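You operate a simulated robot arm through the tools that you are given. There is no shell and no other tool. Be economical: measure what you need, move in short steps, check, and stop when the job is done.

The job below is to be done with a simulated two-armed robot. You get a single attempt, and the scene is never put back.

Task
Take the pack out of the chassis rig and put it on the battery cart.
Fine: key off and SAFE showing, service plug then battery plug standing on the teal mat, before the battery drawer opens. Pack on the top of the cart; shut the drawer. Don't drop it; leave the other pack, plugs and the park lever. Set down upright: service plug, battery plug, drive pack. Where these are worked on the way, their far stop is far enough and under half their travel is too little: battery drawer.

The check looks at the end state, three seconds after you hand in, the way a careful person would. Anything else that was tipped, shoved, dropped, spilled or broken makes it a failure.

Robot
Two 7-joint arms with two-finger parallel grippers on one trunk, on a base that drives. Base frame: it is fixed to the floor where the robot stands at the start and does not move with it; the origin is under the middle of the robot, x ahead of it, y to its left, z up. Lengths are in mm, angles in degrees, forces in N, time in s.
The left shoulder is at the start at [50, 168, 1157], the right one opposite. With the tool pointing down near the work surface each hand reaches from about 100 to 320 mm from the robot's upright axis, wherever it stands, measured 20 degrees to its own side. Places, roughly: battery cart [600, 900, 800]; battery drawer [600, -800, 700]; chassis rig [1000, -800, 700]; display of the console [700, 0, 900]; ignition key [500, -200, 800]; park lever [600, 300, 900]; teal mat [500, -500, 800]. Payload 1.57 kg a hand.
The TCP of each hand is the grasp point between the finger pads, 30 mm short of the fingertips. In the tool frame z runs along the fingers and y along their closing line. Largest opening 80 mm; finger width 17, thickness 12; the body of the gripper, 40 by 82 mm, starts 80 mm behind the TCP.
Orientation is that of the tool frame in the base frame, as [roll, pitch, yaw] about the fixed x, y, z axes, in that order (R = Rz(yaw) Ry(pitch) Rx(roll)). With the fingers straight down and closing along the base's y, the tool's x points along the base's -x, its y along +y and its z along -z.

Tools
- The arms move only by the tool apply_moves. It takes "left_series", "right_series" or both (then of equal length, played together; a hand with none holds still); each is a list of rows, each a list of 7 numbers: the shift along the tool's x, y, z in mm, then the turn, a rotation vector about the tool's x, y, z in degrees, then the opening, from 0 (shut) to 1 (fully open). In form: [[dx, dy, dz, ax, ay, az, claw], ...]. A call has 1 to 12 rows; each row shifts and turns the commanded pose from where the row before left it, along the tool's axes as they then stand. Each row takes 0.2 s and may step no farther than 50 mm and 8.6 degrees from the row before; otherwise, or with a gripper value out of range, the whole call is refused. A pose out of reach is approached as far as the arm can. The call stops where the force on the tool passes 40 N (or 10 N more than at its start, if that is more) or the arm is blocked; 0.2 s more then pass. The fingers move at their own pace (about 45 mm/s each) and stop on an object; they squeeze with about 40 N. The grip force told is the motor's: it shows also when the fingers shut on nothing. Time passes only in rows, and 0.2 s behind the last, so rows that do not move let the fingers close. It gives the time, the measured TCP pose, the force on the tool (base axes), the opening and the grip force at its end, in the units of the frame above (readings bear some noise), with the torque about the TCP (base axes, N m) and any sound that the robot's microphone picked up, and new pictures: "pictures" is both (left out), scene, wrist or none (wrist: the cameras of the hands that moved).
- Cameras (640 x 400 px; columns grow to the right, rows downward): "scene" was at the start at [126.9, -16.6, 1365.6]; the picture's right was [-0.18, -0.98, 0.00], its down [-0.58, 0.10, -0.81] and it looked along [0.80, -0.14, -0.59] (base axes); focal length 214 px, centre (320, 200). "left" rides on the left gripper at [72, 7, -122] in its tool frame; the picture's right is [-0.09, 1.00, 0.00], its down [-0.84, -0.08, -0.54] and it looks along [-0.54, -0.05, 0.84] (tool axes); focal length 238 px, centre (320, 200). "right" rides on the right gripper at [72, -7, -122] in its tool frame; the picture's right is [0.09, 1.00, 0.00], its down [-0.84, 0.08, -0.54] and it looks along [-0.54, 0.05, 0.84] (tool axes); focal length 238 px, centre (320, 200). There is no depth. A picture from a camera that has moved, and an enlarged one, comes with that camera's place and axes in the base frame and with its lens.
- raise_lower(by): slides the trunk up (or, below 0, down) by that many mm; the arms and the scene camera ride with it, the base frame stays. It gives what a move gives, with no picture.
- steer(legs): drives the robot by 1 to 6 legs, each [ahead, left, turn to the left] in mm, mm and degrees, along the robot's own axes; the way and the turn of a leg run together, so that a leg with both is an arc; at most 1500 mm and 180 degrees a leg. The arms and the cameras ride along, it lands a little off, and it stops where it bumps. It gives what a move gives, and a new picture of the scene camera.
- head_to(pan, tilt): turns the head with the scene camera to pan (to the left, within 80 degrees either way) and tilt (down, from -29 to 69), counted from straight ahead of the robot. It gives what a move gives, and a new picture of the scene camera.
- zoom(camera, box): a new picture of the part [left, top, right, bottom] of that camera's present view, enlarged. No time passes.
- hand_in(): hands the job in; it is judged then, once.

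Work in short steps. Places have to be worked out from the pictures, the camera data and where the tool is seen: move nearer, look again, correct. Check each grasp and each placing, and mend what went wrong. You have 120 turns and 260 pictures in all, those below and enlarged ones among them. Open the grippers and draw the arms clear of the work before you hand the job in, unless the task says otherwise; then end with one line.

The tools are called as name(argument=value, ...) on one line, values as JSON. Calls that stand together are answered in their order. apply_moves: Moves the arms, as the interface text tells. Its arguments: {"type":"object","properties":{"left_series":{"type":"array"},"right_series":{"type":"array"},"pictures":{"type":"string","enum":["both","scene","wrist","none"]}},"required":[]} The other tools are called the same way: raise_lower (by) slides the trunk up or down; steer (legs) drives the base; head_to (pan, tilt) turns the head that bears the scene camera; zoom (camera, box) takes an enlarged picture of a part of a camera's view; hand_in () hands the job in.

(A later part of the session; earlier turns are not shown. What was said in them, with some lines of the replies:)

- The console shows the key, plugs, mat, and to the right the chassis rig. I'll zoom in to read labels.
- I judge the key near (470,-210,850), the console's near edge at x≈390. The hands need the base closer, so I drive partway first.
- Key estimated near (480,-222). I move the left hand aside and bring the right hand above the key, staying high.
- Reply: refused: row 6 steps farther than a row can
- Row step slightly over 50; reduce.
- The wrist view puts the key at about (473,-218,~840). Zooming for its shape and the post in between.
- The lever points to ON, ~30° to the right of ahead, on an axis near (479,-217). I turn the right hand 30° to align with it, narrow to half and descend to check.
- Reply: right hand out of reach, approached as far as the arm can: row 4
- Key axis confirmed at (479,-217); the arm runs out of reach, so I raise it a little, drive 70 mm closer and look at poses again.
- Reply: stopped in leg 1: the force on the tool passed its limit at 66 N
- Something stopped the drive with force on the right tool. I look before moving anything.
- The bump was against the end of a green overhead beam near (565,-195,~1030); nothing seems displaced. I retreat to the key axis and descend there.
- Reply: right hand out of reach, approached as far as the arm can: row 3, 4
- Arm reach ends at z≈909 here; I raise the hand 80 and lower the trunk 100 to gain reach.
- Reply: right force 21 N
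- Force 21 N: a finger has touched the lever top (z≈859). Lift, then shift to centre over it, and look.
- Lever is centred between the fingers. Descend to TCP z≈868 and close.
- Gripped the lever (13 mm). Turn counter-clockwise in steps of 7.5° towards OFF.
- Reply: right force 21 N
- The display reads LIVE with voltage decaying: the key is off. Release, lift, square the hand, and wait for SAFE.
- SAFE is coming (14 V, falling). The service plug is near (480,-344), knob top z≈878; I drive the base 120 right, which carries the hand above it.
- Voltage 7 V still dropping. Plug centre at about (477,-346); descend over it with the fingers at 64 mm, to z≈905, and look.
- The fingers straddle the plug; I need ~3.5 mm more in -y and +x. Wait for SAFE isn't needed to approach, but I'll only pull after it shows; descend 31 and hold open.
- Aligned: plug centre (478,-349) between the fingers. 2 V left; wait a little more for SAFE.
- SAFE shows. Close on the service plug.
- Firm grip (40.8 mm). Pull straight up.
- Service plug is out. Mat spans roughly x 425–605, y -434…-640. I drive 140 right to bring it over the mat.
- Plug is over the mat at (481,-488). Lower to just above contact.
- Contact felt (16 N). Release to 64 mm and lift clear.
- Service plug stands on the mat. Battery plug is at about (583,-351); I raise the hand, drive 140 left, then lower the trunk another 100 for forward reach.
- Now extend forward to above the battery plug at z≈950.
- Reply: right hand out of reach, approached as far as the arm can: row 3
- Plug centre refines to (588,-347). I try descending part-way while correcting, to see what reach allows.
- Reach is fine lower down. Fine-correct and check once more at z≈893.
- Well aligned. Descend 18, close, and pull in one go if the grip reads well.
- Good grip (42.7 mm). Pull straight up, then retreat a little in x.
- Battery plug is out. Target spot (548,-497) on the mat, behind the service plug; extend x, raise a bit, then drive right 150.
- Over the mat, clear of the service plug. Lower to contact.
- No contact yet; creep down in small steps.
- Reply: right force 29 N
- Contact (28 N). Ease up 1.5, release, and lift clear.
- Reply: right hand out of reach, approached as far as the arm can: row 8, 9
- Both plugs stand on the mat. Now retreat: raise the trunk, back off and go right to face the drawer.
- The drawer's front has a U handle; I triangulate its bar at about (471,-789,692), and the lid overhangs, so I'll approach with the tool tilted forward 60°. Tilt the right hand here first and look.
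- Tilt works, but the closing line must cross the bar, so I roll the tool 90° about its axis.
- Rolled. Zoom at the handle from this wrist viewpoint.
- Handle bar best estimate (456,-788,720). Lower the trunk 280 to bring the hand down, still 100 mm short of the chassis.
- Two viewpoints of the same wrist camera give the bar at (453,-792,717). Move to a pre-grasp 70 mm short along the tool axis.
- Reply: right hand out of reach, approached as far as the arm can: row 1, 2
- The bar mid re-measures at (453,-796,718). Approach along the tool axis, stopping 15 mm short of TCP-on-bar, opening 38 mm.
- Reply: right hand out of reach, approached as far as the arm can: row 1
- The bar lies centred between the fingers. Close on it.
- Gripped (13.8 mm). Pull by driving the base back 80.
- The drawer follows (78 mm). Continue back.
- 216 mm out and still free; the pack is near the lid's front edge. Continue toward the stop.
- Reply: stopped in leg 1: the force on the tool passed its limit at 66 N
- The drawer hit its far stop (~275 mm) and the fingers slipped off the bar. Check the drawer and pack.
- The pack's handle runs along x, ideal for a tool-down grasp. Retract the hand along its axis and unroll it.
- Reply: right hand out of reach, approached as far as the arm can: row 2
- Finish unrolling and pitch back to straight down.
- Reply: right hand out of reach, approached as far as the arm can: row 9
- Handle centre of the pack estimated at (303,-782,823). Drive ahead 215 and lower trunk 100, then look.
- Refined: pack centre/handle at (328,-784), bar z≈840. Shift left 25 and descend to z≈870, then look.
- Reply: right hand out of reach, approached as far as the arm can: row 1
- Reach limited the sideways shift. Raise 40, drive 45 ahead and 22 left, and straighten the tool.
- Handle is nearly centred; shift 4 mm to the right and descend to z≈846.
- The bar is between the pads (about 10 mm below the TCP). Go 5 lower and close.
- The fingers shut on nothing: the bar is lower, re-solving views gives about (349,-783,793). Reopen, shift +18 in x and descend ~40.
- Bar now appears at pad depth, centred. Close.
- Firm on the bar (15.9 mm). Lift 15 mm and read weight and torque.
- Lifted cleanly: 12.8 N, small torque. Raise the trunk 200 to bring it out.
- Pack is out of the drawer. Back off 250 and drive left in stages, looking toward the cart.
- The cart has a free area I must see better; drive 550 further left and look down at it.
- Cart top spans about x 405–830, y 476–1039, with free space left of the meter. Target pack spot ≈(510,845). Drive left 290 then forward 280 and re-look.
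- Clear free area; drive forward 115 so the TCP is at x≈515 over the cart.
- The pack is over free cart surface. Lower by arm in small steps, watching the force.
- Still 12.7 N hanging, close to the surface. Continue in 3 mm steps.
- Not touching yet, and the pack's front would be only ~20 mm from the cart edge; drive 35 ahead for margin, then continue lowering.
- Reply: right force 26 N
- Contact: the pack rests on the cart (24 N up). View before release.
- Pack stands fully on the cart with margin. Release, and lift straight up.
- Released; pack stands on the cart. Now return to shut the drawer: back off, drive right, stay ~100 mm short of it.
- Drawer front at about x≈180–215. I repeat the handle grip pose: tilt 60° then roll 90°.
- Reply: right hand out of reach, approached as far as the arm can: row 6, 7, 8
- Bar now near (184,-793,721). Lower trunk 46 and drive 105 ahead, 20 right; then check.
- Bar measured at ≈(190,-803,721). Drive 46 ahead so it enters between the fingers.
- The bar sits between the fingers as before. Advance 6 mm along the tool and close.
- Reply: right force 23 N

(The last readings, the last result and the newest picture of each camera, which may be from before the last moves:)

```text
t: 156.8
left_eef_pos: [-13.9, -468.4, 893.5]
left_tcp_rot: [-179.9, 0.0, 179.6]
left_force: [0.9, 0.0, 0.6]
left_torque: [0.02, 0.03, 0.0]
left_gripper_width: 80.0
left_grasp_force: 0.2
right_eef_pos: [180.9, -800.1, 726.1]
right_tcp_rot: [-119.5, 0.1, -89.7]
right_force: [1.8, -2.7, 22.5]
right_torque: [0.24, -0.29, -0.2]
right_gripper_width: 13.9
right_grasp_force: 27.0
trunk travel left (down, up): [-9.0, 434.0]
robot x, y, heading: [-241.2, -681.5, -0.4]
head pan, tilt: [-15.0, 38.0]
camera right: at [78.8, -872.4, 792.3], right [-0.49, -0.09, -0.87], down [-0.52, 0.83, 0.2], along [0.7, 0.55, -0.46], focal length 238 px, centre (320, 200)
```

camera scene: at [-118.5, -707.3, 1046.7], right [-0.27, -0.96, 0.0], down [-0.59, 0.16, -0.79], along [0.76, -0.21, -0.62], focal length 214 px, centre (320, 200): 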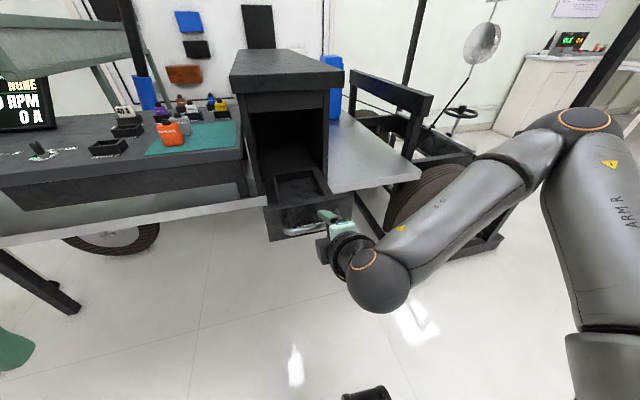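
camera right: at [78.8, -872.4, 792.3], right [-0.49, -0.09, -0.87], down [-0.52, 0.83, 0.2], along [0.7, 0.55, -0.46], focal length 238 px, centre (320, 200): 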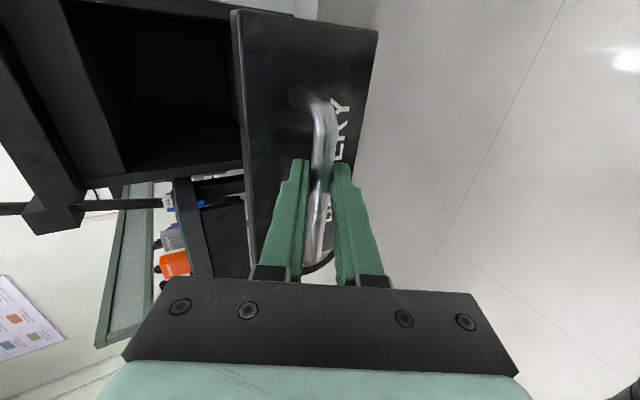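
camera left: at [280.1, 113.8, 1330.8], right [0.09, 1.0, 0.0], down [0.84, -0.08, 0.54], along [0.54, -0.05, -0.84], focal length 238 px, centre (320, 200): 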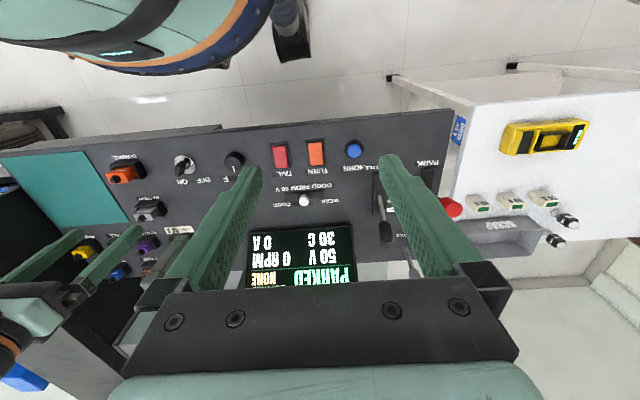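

Gripped. Relieve the vertical load slightly and push by driving forward.

apply_moves(right_series=[[0, -2, -1, 0, 0, 0, 0]], pictures="none")

steer(legs=[[120, 1, 0]])

steer(legs=[[110, 1, 0]])

```text
t: 157.2
left_eef_pos: [-13.5, -468.0, 892.2]
left_tcp_rot: [-179.9, 0.0, 179.6]
left_force: [-0.8, 0.1, 0.4]
left_torque: [-0.03, 0.02, 0.0]
left_gripper_width: 80.1
left_grasp_force: 0.0
right_eef_pos: [178.5, -801.9, 726.8]
right_tcp_rot: [-119.8, 0.0, -89.5]
right_force: [0.8, 0.2, 20.7]
right_torque: [0.05, -0.29, -0.6]
right_gripper_width: 13.6
right_grasp_force: 30.2
trunk travel left (down, up): [-9.0, 434.0]
robot x, y, heading: [-240.9, -683.7, -0.3]
head pan, tilt: [-15.0, 38.0]
```

```text
t: 158.4
left_eef_pos: [107.5, -467.3, 891.8]
left_tcp_rot: [-179.9, 0.0, 179.7]
left_force: [0.7, -0.1, -0.2]
left_torque: [0.02, -0.02, 0.0]
left_gripper_width: 80.0
left_grasp_force: 0.0
right_eef_pos: [302.0, -802.0, 726.6]
right_tcp_rot: [-119.7, 0.1, -89.4]
right_force: [0.7, -9.1, 22.9]
right_torque: [0.39, -0.31, -0.07]
right_gripper_width: 13.7
right_grasp_force: 30.5
trunk travel left (down, up): [-9.0, 434.0]
robot x, y, heading: [-119.8, -679.3, -0.2]
head pan, tilt: [-15.0, 38.0]
camera scene: at [2.2, -707.0, 1046.9], right [-0.26, -0.96, 0.0], down [-0.59, 0.16, -0.79], along [0.76, -0.21, -0.61], focal length 214 px, centre (320, 200)
```

scene: 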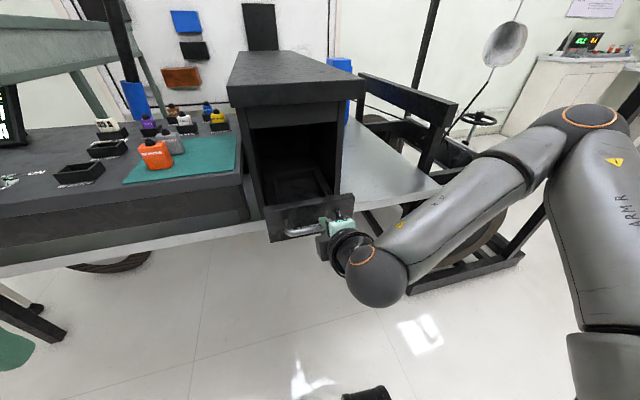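

```text
t: 159.6
left_eef_pos: [212.4, -467.1, 892.4]
left_tcp_rot: [-179.9, 0.0, 179.8]
left_force: [-0.8, -0.1, -0.6]
left_torque: [0.02, -0.01, -0.01]
left_gripper_width: 80.0
left_grasp_force: 0.0
right_eef_pos: [405.5, -800.8, 727.2]
right_tcp_rot: [-119.5, 0.1, -89.6]
right_force: [-0.1, -2.7, 6.8]
right_torque: [0.45, -0.09, 0.1]
right_gripper_width: 13.8
right_grasp_force: 30.4
trunk travel left (down, up): [-9.0, 434.0]
robot x, y, heading: [-20.3, -681.0, -0.2]
head pan, tilt: [-15.0, 38.0]
camera scene: at [107.5, -706.6, 1046.8], right [-0.26, -0.96, 0.0], down [-0.59, 0.16, -0.79], along [0.76, -0.21, -0.62], focal length 214 px, centre (320, 200)
```

scene: 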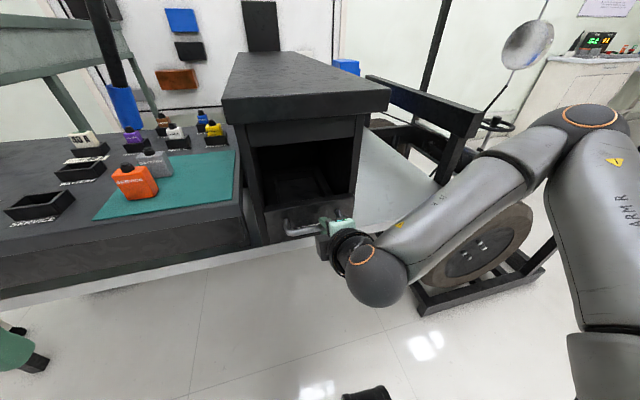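

About 40 mm remain. Continue until it seats.

steer(legs=[[36, 0, 0]])

steer(legs=[[20, 0, 0]])

zoom(camera="right", box=[0, 0, 640, 400])

```text
t: 160.5
left_eef_pos: [248.6, -468.2, 892.8]
left_tcp_rot: [-179.8, -0.1, 179.7]
left_force: [0.1, 0.7, -0.2]
left_torque: [0.01, 0.01, -0.02]
left_gripper_width: 80.0
left_grasp_force: 0.0
right_eef_pos: [442.7, -802.0, 727.3]
right_tcp_rot: [-119.7, 0.2, -89.6]
right_force: [5.1, 4.5, -0.3]
right_torque: [0.45, -0.1, 0.15]
right_gripper_width: 13.7
right_grasp_force: 29.9
trunk travel left (down, up): [-9.0, 434.0]
robot x, y, heading: [18.5, -677.8, -0.5]
head pan, tilt: [-15.0, 38.0]
camera scene: at [143.1, -706.6, 1046.6], right [-0.27, -0.96, 0.0], down [-0.59, 0.16, -0.79], along [0.76, -0.21, -0.62], focal length 214 px, centre (320, 200)
```

scene: 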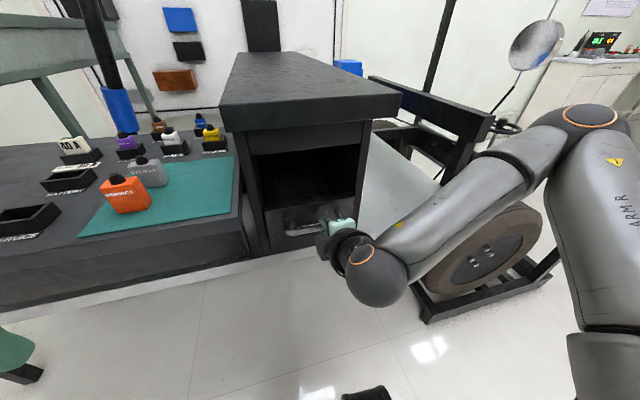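

```text
t: 161.5
left_eef_pos: [269.1, -468.5, 892.7]
left_tcp_rot: [-179.8, -0.2, 179.7]
left_force: [0.4, 0.1, -0.3]
left_torque: [0.0, -0.01, 0.03]
left_gripper_width: 79.9
left_grasp_force: 0.0
right_eef_pos: [458.5, -801.1, 719.2]
right_tcp_rot: [-121.1, 0.0, -89.2]
right_force: [0.6, 0.4, -0.7]
right_torque: [0.47, -0.03, -0.17]
right_gripper_width: 13.6
right_grasp_force: 30.2
trunk travel left (down, up): [-9.0, 434.0]
robot x, y, heading: [41.1, -683.4, -0.3]
head pan, tilt: [-15.0, 38.0]
stopped in leg 1: the force on the tool passed its limit at 53 N (the readings are from after the stop); the commanded pose is now the measured one
camera scene: at [164.6, -707.1, 1046.7], right [-0.27, -0.96, 0.0], down [-0.59, 0.16, -0.79], along [0.76, -0.21, -0.62], focal length 214 px, centre (320, 200)
```

scene: 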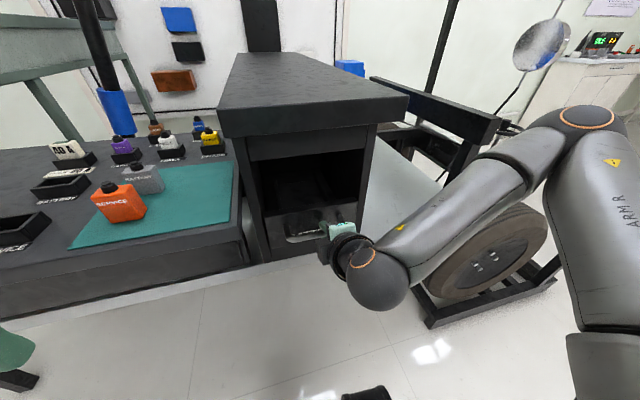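

```text
1.00 times, centred on (320, 200) of right (not enlarged: the box is as wide or as high as the picture)
camera zoom: at [359.1, -872.8, 788.5], right [-0.52, -0.1, -0.85], down [-0.52, 0.83, 0.21], along [0.68, 0.55, -0.48], focal length 238 px, centre (320, 200)
```

zoom: 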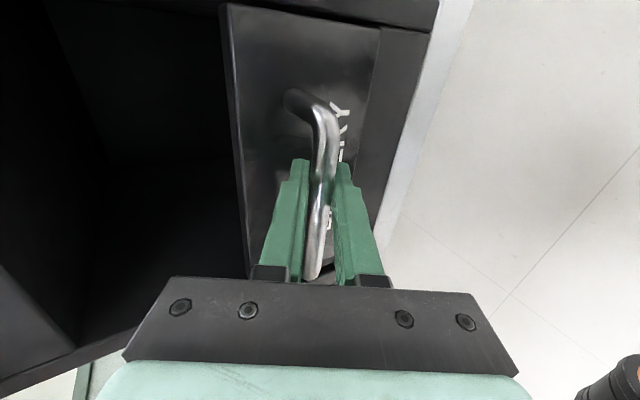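

The drawer hit its closed stop (53 N). Open the fingers wide and withdraw along the tool axis without dragging the bar.

apply_moves(right_series=[[0, 0, 0, 0, 0, 0, 0.6], [0, 0, 0, 0, 0, 0, 0.6], [0, 0, 0, 0, 0, 0, 0.6], [0, 0, -15, 0, 0, 0, 0.6], [0, 0, -25, 0, 0, 0, 0.6], [0, 0, -25, 0, 0, 0, 0.6], [0, 0, 0, 0, 0, 0, 0.6]], pictures="wrist")

```text
t: 163.1
left_eef_pos: [270.8, -467.6, 891.9]
left_tcp_rot: [-179.8, -0.1, 179.6]
left_force: [0.4, -0.3, 0.0]
left_torque: [-0.03, 0.03, -0.01]
left_gripper_width: 79.7
left_grasp_force: 0.0
right_eef_pos: [448.7, -793.9, 752.8]
right_tcp_rot: [-121.7, -0.2, -89.2]
right_force: [-3.0, -1.0, -16.0]
right_torque: [0.13, 0.2, -0.06]
right_gripper_width: 61.7
right_grasp_force: 8.5
right hand out of reach, approached as far as the arm can: row 4, 5, 6
trunk travel left (down, up): [-9.0, 434.0]
robot x, y, heading: [41.4, -685.8, -0.3]
head pan, tilt: [-15.0, 38.0]
camera right: at [350.1, -865.0, 823.1], right [-0.52, -0.1, -0.85], down [-0.51, 0.83, 0.21], along [0.68, 0.55, -0.48], focal length 238 px, centre (320, 200)
```

right: 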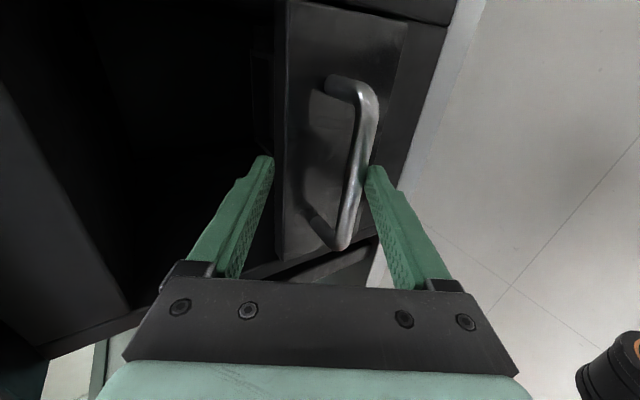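

The arm rode up instead of back; the lower finger presses the bar from below. Lower ~10 mm to unload, then drive the base back.

apply_moves(right_series=[[0, 9, 5, 0, 0, 0, 0.6], [0, 4, 2, 0, 0, 0, 0.6], [0, 0, 0, 0, 0, 0, 0.6]], pictures="wrist")

```text
t: 163.9
left_eef_pos: [269.9, -468.3, 892.2]
left_tcp_rot: [-179.9, -0.1, 179.7]
left_force: [0.0, 0.4, 0.3]
left_torque: [-0.01, -0.02, -0.02]
left_gripper_width: 80.1
left_grasp_force: 0.1
right_eef_pos: [451.8, -794.3, 740.4]
right_tcp_rot: [-121.2, -0.1, -89.1]
right_force: [0.6, -0.4, -0.5]
right_torque: [-0.01, 0.0, -0.01]
right_gripper_width: 47.9
right_grasp_force: 0.2
trunk travel left (down, up): [-9.0, 434.0]
robot x, y, heading: [43.4, -681.3, -0.3]
head pan, tilt: [-15.0, 38.0]
camera right: at [352.2, -865.2, 810.0], right [-0.51, -0.1, -0.85], down [-0.52, 0.83, 0.21], along [0.69, 0.55, -0.48], focal length 238 px, centre (320, 200)
```

right: 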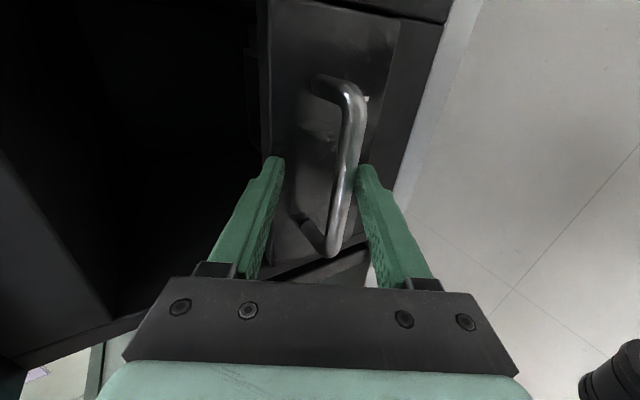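

Unloaded. Now drive straight back 120 to free the hand.

steer(legs=[[-120, 0, 0]])

zoom(camera="right", box=[0, 0, 640, 400])

zoom(camera="scene", box=[220, 40, 420, 260])

```text
t: 165.1
left_eef_pos: [153.3, -468.1, 891.8]
left_tcp_rot: [-179.7, -0.1, 179.3]
left_force: [0.1, -0.1, 0.4]
left_torque: [0.0, 0.03, 0.02]
left_gripper_width: 80.1
left_grasp_force: 0.1
right_eef_pos: [331.9, -794.6, 741.1]
right_tcp_rot: [-121.2, -0.1, -89.2]
right_force: [0.1, -0.1, 0.9]
right_torque: [-0.02, 0.01, 0.01]
right_gripper_width: 47.8
right_grasp_force: 0.0
trunk travel left (down, up): [-9.0, 434.0]
robot x, y, heading: [-74.9, -679.8, -0.5]
head pan, tilt: [-15.0, 38.0]
camera scene: at [46.8, -706.4, 1046.7], right [-0.27, -0.96, 0.0], down [-0.59, 0.17, -0.79], along [0.76, -0.21, -0.62], focal length 214 px, centre (320, 200)
```

scene: 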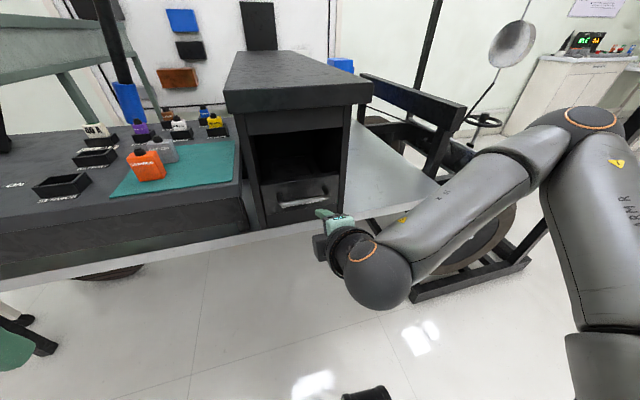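

```text
1.00 times, centred on (320, 200) of right (not enlarged: the box is as wide or as high as the picture)
camera zoom: at [233.6, -865.4, 809.5], right [-0.52, -0.1, -0.85], down [-0.51, 0.83, 0.21], along [0.69, 0.55, -0.48], focal length 238 px, centre (320, 200)
```

zoom: 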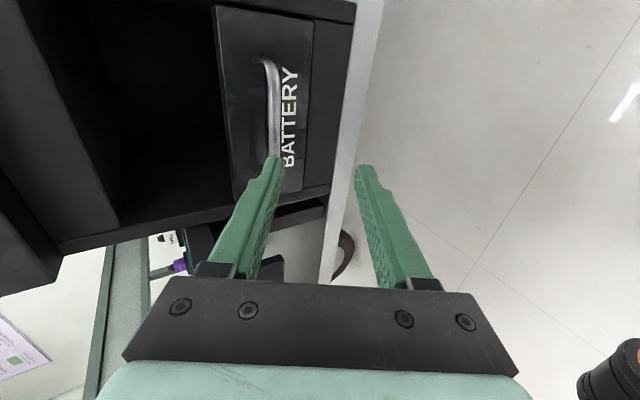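

```text
1.82 times, centred on (320, 150) of scene
camera zoom: at [46.8, -706.4, 1046.7], right [-0.27, -0.96, 0.0], down [-0.59, 0.17, -0.79], along [0.76, -0.21, -0.62], focal length 390 px, centre (320, 291)
```

zoom: 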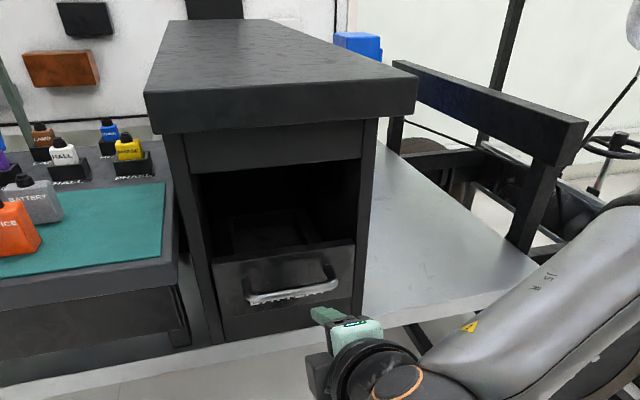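

The drawer sits flush, shut. Back off further, raise the trunk, open the gripper, and take a last look at the bench and cart.

steer(legs=[[-220, 0, 0], [0, 600, 0]])

raise_lower(by=300)

apply_moves(right_series=[[0, 0, 0, 0, 0, 0, 1], [0, 0, 0, 0, 0, 0, 1], [0, 0, 0, 0, 0, 0, 1]], pictures="none")

head_to(pan=25, tilt=28)

head_to(pan=-20, tilt=25)

```text
t: 172.3
left_eef_pos: [-64.5, 149.2, 891.3]
left_tcp_rot: [-179.8, -0.1, 179.3]
left_force: [0.3, 0.6, -0.1]
left_torque: [0.01, -0.01, -0.03]
left_gripper_width: 79.8
left_grasp_force: 0.1
right_eef_pos: [114.7, -176.1, 739.6]
right_tcp_rot: [-121.1, -0.1, -89.4]
right_force: [-0.1, 0.2, 0.0]
right_torque: [0.04, 0.01, -0.01]
right_gripper_width: 47.8
right_grasp_force: 0.0
trunk travel left (down, up): [-9.0, 434.0]
robot x, y, heading: [-297.4, -64.4, -0.7]
head pan, tilt: [-15.0, 38.0]
camera scene: at [-170.7, -88.5, 1046.7], right [-0.27, -0.96, 0.0], down [-0.59, 0.17, -0.79], along [0.76, -0.21, -0.62], focal length 214 px, centre (320, 200)
```

scene: 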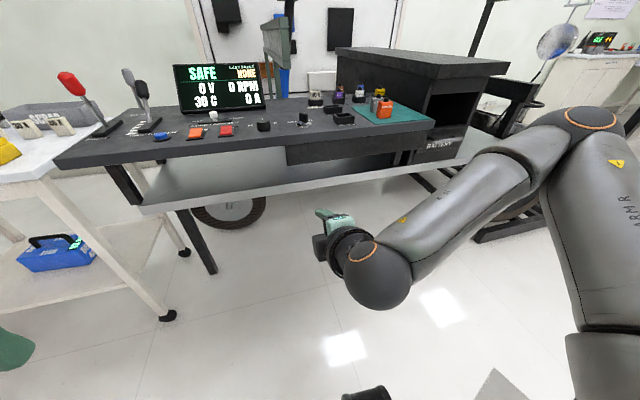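

```text
t: 175.3
left_eef_pos: [-63.5, 150.4, 1193.0]
left_tcp_rot: [-179.7, -0.2, 179.3]
left_force: [0.4, 0.5, -0.3]
left_torque: [0.02, 0.0, -0.02]
left_gripper_width: 80.2
left_grasp_force: 0.0
right_eef_pos: [116.3, -175.5, 1040.2]
right_tcp_rot: [-121.3, -0.1, -89.4]
right_force: [0.2, -0.1, 0.4]
right_torque: [-0.01, -0.02, -0.01]
right_gripper_width: 47.8
right_grasp_force: 0.0
trunk travel left (down, up): [-309.0, 134.0]
robot x, y, heading: [-297.5, -63.1, -0.3]
head pan, tilt: [-15.0, 38.0]
```

```text
t: 176.1
left_eef_pos: [-65.2, 149.8, 1192.6]
left_tcp_rot: [-179.7, 0.0, 179.3]
left_force: [0.4, 0.6, 0.4]
left_torque: [0.02, 0.01, 0.0]
left_gripper_width: 79.9
left_grasp_force: 0.0
right_eef_pos: [115.5, -176.1, 1040.8]
right_tcp_rot: [-121.3, -0.1, -89.3]
right_force: [0.2, 0.4, 0.0]
right_torque: [0.02, -0.01, 0.01]
right_gripper_width: 79.7
right_grasp_force: 0.0
trunk travel left (down, up): [-309.0, 134.0]
robot x, y, heading: [-296.1, -64.1, -1.0]
head pan, tilt: [-15.0, 38.0]
```

```text
t: 177.1
left_eef_pos: [-64.3, 150.4, 1192.7]
left_tcp_rot: [-179.8, 0.0, 179.4]
left_force: [0.2, -0.1, 0.1]
left_torque: [-0.01, 0.03, 0.04]
left_gripper_width: 80.0
left_grasp_force: 0.1
right_eef_pos: [115.6, -176.5, 1040.0]
right_tcp_rot: [-121.2, -0.1, -89.5]
right_force: [0.7, 0.4, -0.1]
right_torque: [0.0, -0.03, -0.01]
right_gripper_width: 79.9
right_grasp_force: 0.1
trunk travel left (down, up): [-309.0, 134.0]
robot x, y, heading: [-295.1, -66.0, -0.8]
head pan, tilt: [25.0, 28.0]
camera scene: at [-170.7, -27.6, 1362.2], right [0.41, -0.91, 0.0], down [-0.43, -0.19, -0.88], along [0.8, 0.36, -0.47], focal length 214 px, centre (320, 200)
```

scene: 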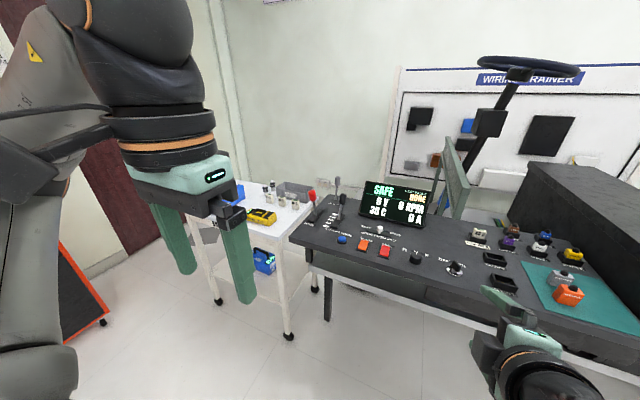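

```text
t: 178.3
left_eef_pos: [-64.2, 150.5, 1192.3]
left_tcp_rot: [-179.9, -0.1, 179.3]
left_force: [0.8, -0.7, -1.2]
left_torque: [0.01, 0.0, -0.05]
left_gripper_width: 80.4
left_grasp_force: 0.1
right_eef_pos: [115.0, -176.1, 1041.3]
right_tcp_rot: [-121.2, -0.1, -89.4]
right_force: [-0.2, 1.2, 0.2]
right_torque: [-0.02, 0.01, -0.04]
right_gripper_width: 80.0
right_grasp_force: 0.0
trunk travel left (down, up): [-309.0, 134.0]
robot x, y, heading: [-293.1, -62.9, -0.6]
head pan, tilt: [-20.0, 25.0]
camera scene: at [-167.6, -97.6, 1367.0], right [-0.35, -0.94, 0.0], down [-0.4, 0.15, -0.91], along [0.85, -0.32, -0.42], focal length 214 px, centre (320, 200)
```

scene: 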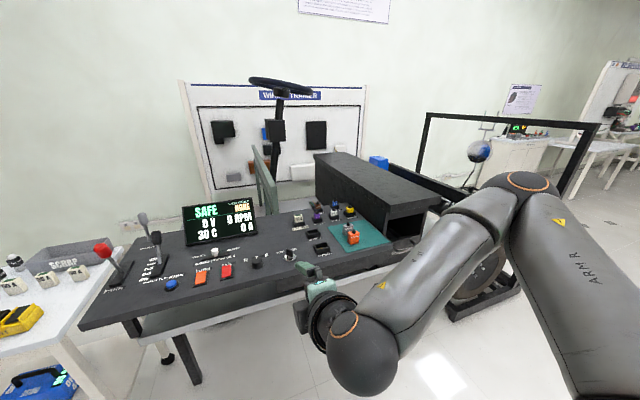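

The display reads SAFE, both plugs stand on the mat, the drawer is shut, the pack is on the cart, and both hands are clear and open. I hand in.

hand_in()

```text
The job is handed in.
```

The drive pack is out of the chassis rig and standing upright on top of the battery cart. The key is off with SAFE showing, the service and battery plugs stand on the teal mat, and the drawer is shut. On the way, the right hand bumped the end of the green beam over the console once. Nothing looked displaced in the pictures.
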